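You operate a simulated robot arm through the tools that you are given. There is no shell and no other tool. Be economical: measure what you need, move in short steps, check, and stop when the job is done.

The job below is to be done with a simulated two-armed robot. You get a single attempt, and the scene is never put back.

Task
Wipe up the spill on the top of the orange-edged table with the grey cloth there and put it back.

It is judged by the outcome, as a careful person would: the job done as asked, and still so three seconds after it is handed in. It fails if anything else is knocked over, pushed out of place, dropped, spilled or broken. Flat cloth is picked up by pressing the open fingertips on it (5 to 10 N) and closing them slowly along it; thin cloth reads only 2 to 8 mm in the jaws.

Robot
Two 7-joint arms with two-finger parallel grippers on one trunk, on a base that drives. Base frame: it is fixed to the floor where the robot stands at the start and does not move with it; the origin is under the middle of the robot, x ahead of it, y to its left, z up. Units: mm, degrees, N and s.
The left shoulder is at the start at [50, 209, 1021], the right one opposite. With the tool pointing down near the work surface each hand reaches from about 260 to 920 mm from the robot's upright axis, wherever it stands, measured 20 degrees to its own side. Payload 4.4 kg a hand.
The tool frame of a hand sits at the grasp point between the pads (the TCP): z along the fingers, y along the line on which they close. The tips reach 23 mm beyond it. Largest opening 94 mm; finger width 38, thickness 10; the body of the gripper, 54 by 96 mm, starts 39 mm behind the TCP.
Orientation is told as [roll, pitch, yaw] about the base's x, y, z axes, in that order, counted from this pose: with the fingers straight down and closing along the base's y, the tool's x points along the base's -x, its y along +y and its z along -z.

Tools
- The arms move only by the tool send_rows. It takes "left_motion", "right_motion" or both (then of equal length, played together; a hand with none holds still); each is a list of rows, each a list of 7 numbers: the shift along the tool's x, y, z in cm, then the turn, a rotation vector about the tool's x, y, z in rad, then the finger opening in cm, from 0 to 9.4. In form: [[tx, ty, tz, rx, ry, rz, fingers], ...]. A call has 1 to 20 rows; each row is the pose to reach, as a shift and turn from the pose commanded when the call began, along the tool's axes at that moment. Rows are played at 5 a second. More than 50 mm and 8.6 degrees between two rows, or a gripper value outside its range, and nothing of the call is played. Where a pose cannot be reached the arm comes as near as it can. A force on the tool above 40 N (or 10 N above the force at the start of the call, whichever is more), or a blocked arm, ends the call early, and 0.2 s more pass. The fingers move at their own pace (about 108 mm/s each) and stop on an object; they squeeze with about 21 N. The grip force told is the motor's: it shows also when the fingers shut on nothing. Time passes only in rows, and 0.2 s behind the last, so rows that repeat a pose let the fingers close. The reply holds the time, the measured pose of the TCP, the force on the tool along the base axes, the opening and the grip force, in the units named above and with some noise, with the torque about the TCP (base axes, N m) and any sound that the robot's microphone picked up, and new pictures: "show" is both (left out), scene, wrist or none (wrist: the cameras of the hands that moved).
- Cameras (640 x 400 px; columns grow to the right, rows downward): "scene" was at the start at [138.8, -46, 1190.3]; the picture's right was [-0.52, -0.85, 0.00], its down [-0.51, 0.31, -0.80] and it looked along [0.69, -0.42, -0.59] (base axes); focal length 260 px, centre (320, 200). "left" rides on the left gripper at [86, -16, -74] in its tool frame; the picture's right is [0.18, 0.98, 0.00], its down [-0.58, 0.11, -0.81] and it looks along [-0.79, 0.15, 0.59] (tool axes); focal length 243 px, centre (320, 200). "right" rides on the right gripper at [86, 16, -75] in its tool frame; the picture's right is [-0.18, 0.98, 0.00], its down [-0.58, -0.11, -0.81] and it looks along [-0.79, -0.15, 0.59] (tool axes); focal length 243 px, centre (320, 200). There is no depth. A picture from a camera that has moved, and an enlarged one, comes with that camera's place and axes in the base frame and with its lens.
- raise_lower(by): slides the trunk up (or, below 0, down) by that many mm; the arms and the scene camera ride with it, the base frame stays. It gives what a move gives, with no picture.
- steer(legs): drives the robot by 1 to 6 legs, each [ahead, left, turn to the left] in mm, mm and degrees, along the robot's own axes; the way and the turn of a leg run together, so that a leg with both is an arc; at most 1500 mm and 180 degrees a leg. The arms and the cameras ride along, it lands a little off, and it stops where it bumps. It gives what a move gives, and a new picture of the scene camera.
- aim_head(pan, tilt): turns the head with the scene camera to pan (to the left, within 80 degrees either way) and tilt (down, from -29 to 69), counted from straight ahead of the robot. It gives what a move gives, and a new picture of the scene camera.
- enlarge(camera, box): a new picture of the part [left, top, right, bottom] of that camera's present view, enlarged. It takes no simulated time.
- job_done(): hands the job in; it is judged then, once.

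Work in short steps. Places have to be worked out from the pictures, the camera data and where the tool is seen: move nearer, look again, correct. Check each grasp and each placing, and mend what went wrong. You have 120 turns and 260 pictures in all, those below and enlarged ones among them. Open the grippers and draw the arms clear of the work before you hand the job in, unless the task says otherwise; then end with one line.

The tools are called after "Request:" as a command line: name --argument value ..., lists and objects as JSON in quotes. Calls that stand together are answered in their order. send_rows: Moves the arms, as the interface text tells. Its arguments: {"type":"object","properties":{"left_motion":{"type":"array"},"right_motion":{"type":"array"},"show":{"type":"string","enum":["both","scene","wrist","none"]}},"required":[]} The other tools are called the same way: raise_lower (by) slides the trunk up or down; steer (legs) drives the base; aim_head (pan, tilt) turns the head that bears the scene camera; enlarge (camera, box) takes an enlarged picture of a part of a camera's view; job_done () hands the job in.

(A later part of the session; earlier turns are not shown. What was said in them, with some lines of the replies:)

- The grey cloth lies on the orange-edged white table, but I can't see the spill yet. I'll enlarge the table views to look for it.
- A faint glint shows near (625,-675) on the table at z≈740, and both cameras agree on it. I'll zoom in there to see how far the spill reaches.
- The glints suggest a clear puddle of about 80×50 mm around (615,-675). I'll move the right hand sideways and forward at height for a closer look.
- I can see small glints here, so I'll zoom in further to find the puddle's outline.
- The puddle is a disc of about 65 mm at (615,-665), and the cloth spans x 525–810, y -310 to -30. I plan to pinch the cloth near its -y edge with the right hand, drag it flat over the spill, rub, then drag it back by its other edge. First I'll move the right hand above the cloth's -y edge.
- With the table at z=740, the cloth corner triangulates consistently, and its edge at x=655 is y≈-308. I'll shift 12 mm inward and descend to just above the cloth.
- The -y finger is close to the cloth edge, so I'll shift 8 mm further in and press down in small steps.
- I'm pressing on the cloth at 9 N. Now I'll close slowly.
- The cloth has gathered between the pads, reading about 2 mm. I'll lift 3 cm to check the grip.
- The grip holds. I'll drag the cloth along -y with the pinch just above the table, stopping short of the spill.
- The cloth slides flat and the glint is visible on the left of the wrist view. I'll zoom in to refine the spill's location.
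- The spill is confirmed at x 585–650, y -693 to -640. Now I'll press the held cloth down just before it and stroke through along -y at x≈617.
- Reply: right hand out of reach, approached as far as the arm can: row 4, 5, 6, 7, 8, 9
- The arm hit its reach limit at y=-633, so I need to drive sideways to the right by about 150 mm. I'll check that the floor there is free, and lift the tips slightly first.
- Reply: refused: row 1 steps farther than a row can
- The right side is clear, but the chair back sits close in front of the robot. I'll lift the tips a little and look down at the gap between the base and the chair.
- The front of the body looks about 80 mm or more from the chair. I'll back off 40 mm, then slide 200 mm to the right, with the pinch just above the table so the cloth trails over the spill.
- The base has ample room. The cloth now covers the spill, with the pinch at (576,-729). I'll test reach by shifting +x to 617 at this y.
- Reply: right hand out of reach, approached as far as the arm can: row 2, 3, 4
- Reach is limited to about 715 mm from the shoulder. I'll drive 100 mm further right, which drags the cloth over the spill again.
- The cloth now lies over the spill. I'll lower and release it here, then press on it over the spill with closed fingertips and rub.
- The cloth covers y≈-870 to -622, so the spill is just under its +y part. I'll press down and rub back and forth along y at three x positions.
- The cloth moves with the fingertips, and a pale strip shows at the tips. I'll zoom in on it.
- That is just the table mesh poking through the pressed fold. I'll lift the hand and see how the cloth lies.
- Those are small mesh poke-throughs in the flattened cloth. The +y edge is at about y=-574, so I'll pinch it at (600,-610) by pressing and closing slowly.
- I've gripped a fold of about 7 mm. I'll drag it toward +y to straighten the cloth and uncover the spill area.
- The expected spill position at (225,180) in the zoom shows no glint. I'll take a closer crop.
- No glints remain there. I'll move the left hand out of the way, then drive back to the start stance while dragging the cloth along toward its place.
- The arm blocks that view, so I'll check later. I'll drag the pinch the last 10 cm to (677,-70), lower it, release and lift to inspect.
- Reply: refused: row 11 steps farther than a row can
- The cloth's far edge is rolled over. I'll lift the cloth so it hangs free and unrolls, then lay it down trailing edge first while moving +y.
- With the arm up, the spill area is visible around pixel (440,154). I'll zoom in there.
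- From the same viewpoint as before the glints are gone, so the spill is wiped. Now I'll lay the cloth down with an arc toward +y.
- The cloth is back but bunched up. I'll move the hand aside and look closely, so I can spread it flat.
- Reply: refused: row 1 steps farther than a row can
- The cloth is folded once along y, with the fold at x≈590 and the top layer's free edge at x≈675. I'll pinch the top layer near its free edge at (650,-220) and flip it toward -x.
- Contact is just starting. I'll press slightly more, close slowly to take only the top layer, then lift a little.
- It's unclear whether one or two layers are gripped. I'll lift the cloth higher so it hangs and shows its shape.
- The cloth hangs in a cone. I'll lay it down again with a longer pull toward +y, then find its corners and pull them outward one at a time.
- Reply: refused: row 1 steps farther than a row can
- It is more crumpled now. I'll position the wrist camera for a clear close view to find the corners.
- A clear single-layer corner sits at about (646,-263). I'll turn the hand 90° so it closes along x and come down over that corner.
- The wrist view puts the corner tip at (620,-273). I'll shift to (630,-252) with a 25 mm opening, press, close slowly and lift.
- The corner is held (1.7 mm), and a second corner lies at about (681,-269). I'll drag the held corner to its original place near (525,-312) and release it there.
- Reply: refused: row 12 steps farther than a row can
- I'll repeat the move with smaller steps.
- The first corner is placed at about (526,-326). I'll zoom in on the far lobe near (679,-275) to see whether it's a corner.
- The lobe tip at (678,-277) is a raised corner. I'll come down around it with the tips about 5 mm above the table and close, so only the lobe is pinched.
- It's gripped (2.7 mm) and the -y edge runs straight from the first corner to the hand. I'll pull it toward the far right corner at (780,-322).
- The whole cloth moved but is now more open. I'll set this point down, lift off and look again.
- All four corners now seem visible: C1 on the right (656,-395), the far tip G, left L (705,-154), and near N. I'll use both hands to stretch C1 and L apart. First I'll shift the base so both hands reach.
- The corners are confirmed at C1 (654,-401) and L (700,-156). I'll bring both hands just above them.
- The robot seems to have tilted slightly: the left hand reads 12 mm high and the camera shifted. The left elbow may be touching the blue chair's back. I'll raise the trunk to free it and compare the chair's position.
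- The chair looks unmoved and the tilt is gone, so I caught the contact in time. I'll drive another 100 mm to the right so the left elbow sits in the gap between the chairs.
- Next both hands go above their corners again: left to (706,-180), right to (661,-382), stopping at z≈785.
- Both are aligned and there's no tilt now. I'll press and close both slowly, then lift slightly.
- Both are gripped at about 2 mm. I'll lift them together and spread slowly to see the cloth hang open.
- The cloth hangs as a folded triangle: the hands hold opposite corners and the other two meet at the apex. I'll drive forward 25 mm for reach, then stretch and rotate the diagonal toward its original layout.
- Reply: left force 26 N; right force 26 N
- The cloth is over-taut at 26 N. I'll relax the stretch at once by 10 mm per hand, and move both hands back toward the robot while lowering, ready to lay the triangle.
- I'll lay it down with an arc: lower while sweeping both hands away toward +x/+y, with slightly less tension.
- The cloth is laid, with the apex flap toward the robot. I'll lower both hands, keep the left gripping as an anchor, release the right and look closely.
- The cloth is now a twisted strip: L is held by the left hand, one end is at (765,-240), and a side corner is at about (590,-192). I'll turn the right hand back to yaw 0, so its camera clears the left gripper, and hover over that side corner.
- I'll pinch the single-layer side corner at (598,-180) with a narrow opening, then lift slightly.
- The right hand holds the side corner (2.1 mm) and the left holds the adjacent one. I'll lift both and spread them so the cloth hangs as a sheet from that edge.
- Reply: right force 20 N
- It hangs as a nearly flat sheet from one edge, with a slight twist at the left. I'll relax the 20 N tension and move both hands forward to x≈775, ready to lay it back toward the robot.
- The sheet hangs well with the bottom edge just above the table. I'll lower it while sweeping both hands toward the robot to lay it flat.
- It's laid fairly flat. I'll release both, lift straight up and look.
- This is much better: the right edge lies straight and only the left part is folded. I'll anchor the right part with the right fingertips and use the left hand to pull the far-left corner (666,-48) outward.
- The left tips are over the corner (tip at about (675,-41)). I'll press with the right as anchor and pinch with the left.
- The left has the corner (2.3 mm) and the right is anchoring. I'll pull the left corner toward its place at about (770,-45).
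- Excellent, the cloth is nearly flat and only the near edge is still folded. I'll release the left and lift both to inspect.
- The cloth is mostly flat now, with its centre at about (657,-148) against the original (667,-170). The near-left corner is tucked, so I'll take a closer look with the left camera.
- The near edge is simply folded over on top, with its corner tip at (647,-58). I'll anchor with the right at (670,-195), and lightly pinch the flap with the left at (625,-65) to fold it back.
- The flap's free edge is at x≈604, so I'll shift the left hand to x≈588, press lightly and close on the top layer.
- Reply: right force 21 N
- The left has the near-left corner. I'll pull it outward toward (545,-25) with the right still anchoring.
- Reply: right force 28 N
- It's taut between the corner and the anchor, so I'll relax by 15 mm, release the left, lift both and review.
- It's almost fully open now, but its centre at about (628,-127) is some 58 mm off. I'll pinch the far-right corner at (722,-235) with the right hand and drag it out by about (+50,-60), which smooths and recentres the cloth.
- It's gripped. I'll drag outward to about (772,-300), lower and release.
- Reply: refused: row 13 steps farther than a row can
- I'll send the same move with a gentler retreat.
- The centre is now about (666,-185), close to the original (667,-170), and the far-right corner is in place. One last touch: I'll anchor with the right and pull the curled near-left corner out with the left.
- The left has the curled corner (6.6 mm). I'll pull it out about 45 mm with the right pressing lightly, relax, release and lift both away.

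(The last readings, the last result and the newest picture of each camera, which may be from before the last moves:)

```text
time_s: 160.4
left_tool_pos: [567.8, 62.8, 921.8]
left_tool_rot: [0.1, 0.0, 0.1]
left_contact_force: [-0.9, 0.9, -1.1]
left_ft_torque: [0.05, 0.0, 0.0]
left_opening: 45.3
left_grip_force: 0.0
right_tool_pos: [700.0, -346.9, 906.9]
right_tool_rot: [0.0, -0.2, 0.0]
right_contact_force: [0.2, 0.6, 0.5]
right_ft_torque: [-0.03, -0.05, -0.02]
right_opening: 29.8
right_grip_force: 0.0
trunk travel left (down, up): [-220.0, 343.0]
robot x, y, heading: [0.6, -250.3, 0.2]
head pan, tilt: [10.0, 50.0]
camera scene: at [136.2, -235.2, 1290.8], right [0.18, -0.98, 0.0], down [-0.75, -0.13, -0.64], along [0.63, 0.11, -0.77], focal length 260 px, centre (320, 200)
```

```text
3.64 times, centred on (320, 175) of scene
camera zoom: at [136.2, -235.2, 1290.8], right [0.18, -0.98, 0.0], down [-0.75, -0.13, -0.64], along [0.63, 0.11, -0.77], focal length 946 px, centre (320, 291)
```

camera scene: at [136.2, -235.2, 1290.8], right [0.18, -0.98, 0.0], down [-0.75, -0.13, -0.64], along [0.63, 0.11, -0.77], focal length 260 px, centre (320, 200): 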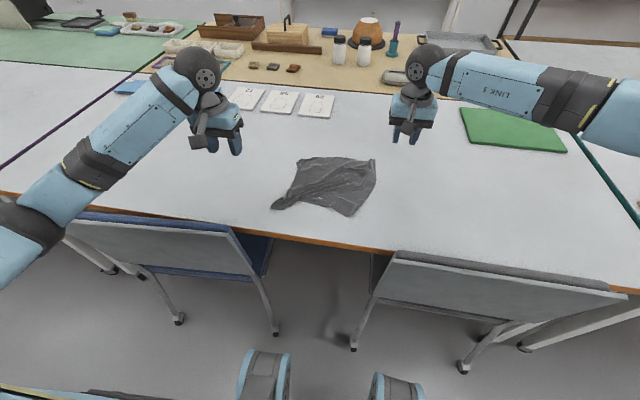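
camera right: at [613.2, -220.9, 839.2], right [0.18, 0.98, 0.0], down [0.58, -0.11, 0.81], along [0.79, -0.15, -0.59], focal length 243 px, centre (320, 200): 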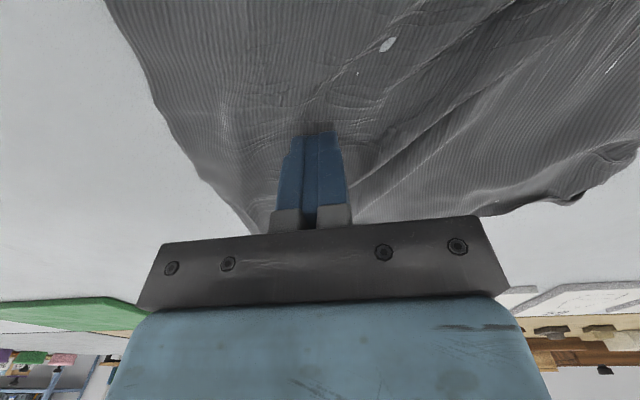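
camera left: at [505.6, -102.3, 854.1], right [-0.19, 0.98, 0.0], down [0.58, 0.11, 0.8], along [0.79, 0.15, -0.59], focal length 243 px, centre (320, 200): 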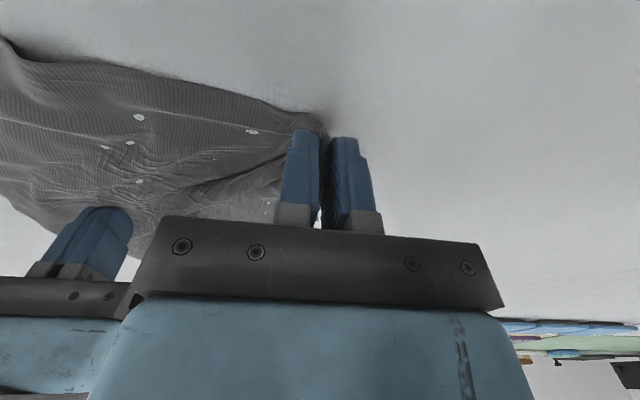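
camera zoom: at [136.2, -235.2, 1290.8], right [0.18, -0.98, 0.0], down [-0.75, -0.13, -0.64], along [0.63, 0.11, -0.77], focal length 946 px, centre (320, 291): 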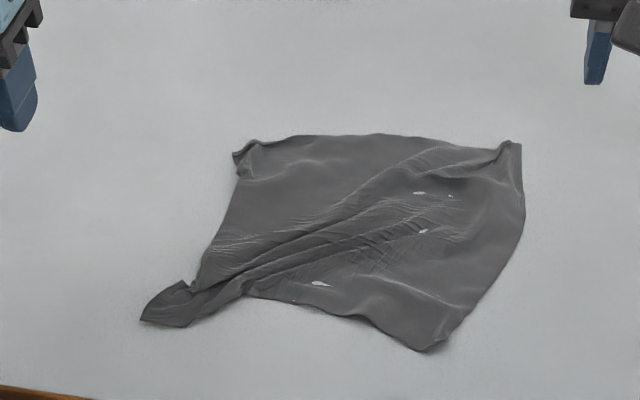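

The cloth is spread, and its corners are close to where they were. I'll draw both hands further up and away, and check the spill spot and surroundings a last time.

Request:
send_rows --right_motion '[[1, -3, -2, 0, 0, 0, 5], [2, -6, -4, 0, 0, 0, 6], [3, -9, -6, 0, 0, 0, 7], [4, -11, -8, 0, 0, 0, 8]]' --left_motion '[[0, 3, -2, 0, 0, 0, 5], [0, 6, -4, 0, 0, 0, 6], [0, 9, -6, 0, 0, 0, 7], [0, 11, -8, 0, 0, 0, 8]]' --show "none"

Request:
aim_head --pan -20 --tilt 42

Request:
enlarge --camera "scene" --box '[280, 130, 520, 280]'

```text
time_s: 161.4
left_tool_pos: [568.3, 174.0, 1000.4]
left_tool_rot: [0.1, 0.0, 0.1]
left_contact_force: [0.0, -0.7, -0.1]
left_ft_torque: [0.01, -0.04, 0.0]
left_opening: 80.1
left_grip_force: 0.0
right_tool_pos: [659.3, -456.7, 986.1]
right_tool_rot: [0.0, -0.2, 0.0]
right_contact_force: [0.0, 0.6, 0.1]
right_ft_torque: [0.0, -0.02, -0.01]
right_opening: 79.9
right_grip_force: 0.1
trunk travel left (down, up): [-220.0, 343.0]
robot x, y, heading: [-0.1, -248.5, 0.2]
head pan, tilt: [10.0, 50.0]
```

```text
time_s: 162.4
left_tool_pos: [568.5, 173.3, 1000.5]
left_tool_rot: [0.0, 0.0, 0.2]
left_contact_force: [0.5, 0.5, 0.4]
left_ft_torque: [-0.01, 0.03, -0.03]
left_opening: 79.9
left_grip_force: 0.1
right_tool_pos: [659.9, -456.2, 984.4]
right_tool_rot: [-0.1, -0.1, -0.1]
right_contact_force: [-0.5, -1.1, 0.2]
right_ft_torque: [0.01, -0.01, -0.02]
right_opening: 80.1
right_grip_force: 0.0
trunk travel left (down, up): [-220.0, 343.0]
robot x, y, heading: [-2.6, -248.6, 0.1]
head pan, tilt: [-20.0, 42.0]
camera scene: at [140.1, -276.5, 1301.9], right [-0.34, -0.94, 0.0], down [-0.63, 0.23, -0.74], along [0.7, -0.25, -0.67], focal length 260 px, centre (320, 200)
```

scene: 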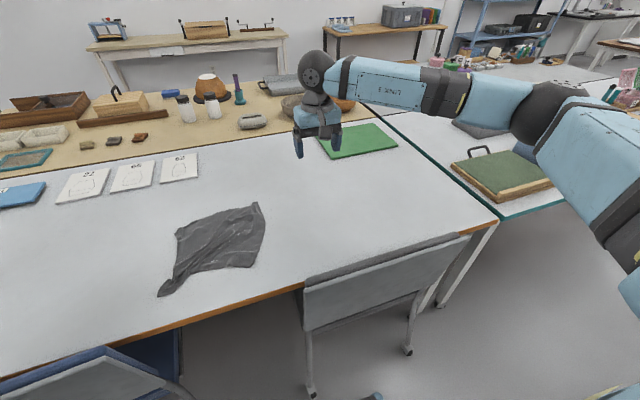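

```text
2.67 times, centred on (400, 205) of scene
camera zoom: at [140.1, -276.5, 1301.9], right [-0.34, -0.94, 0.0], down [-0.63, 0.23, -0.74], along [0.7, -0.25, -0.67], focal length 694 px, centre (107, 187)
```

zoom: 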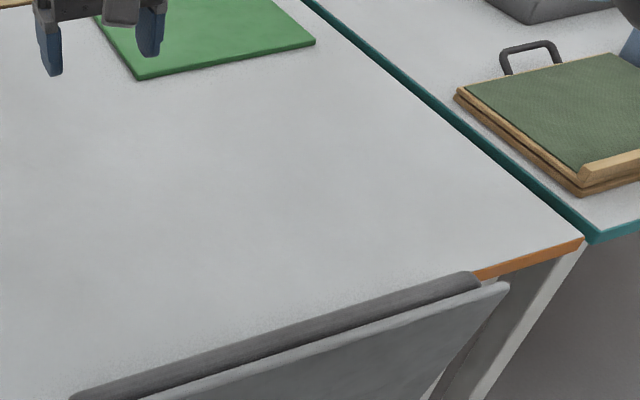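

The table is clean, with no glints left, nothing else looks moved, and the cloth is back in its place with both hands open and clear. I'll hand in the job.

Request:
job_done

```text
The job is handed in.
```

The spill is wiped up and the grey cloth is back within about 20 mm of its original spot, spread out but somewhat creased; the left elbow briefly pressed on the blue chair's back, which did not appear to move.
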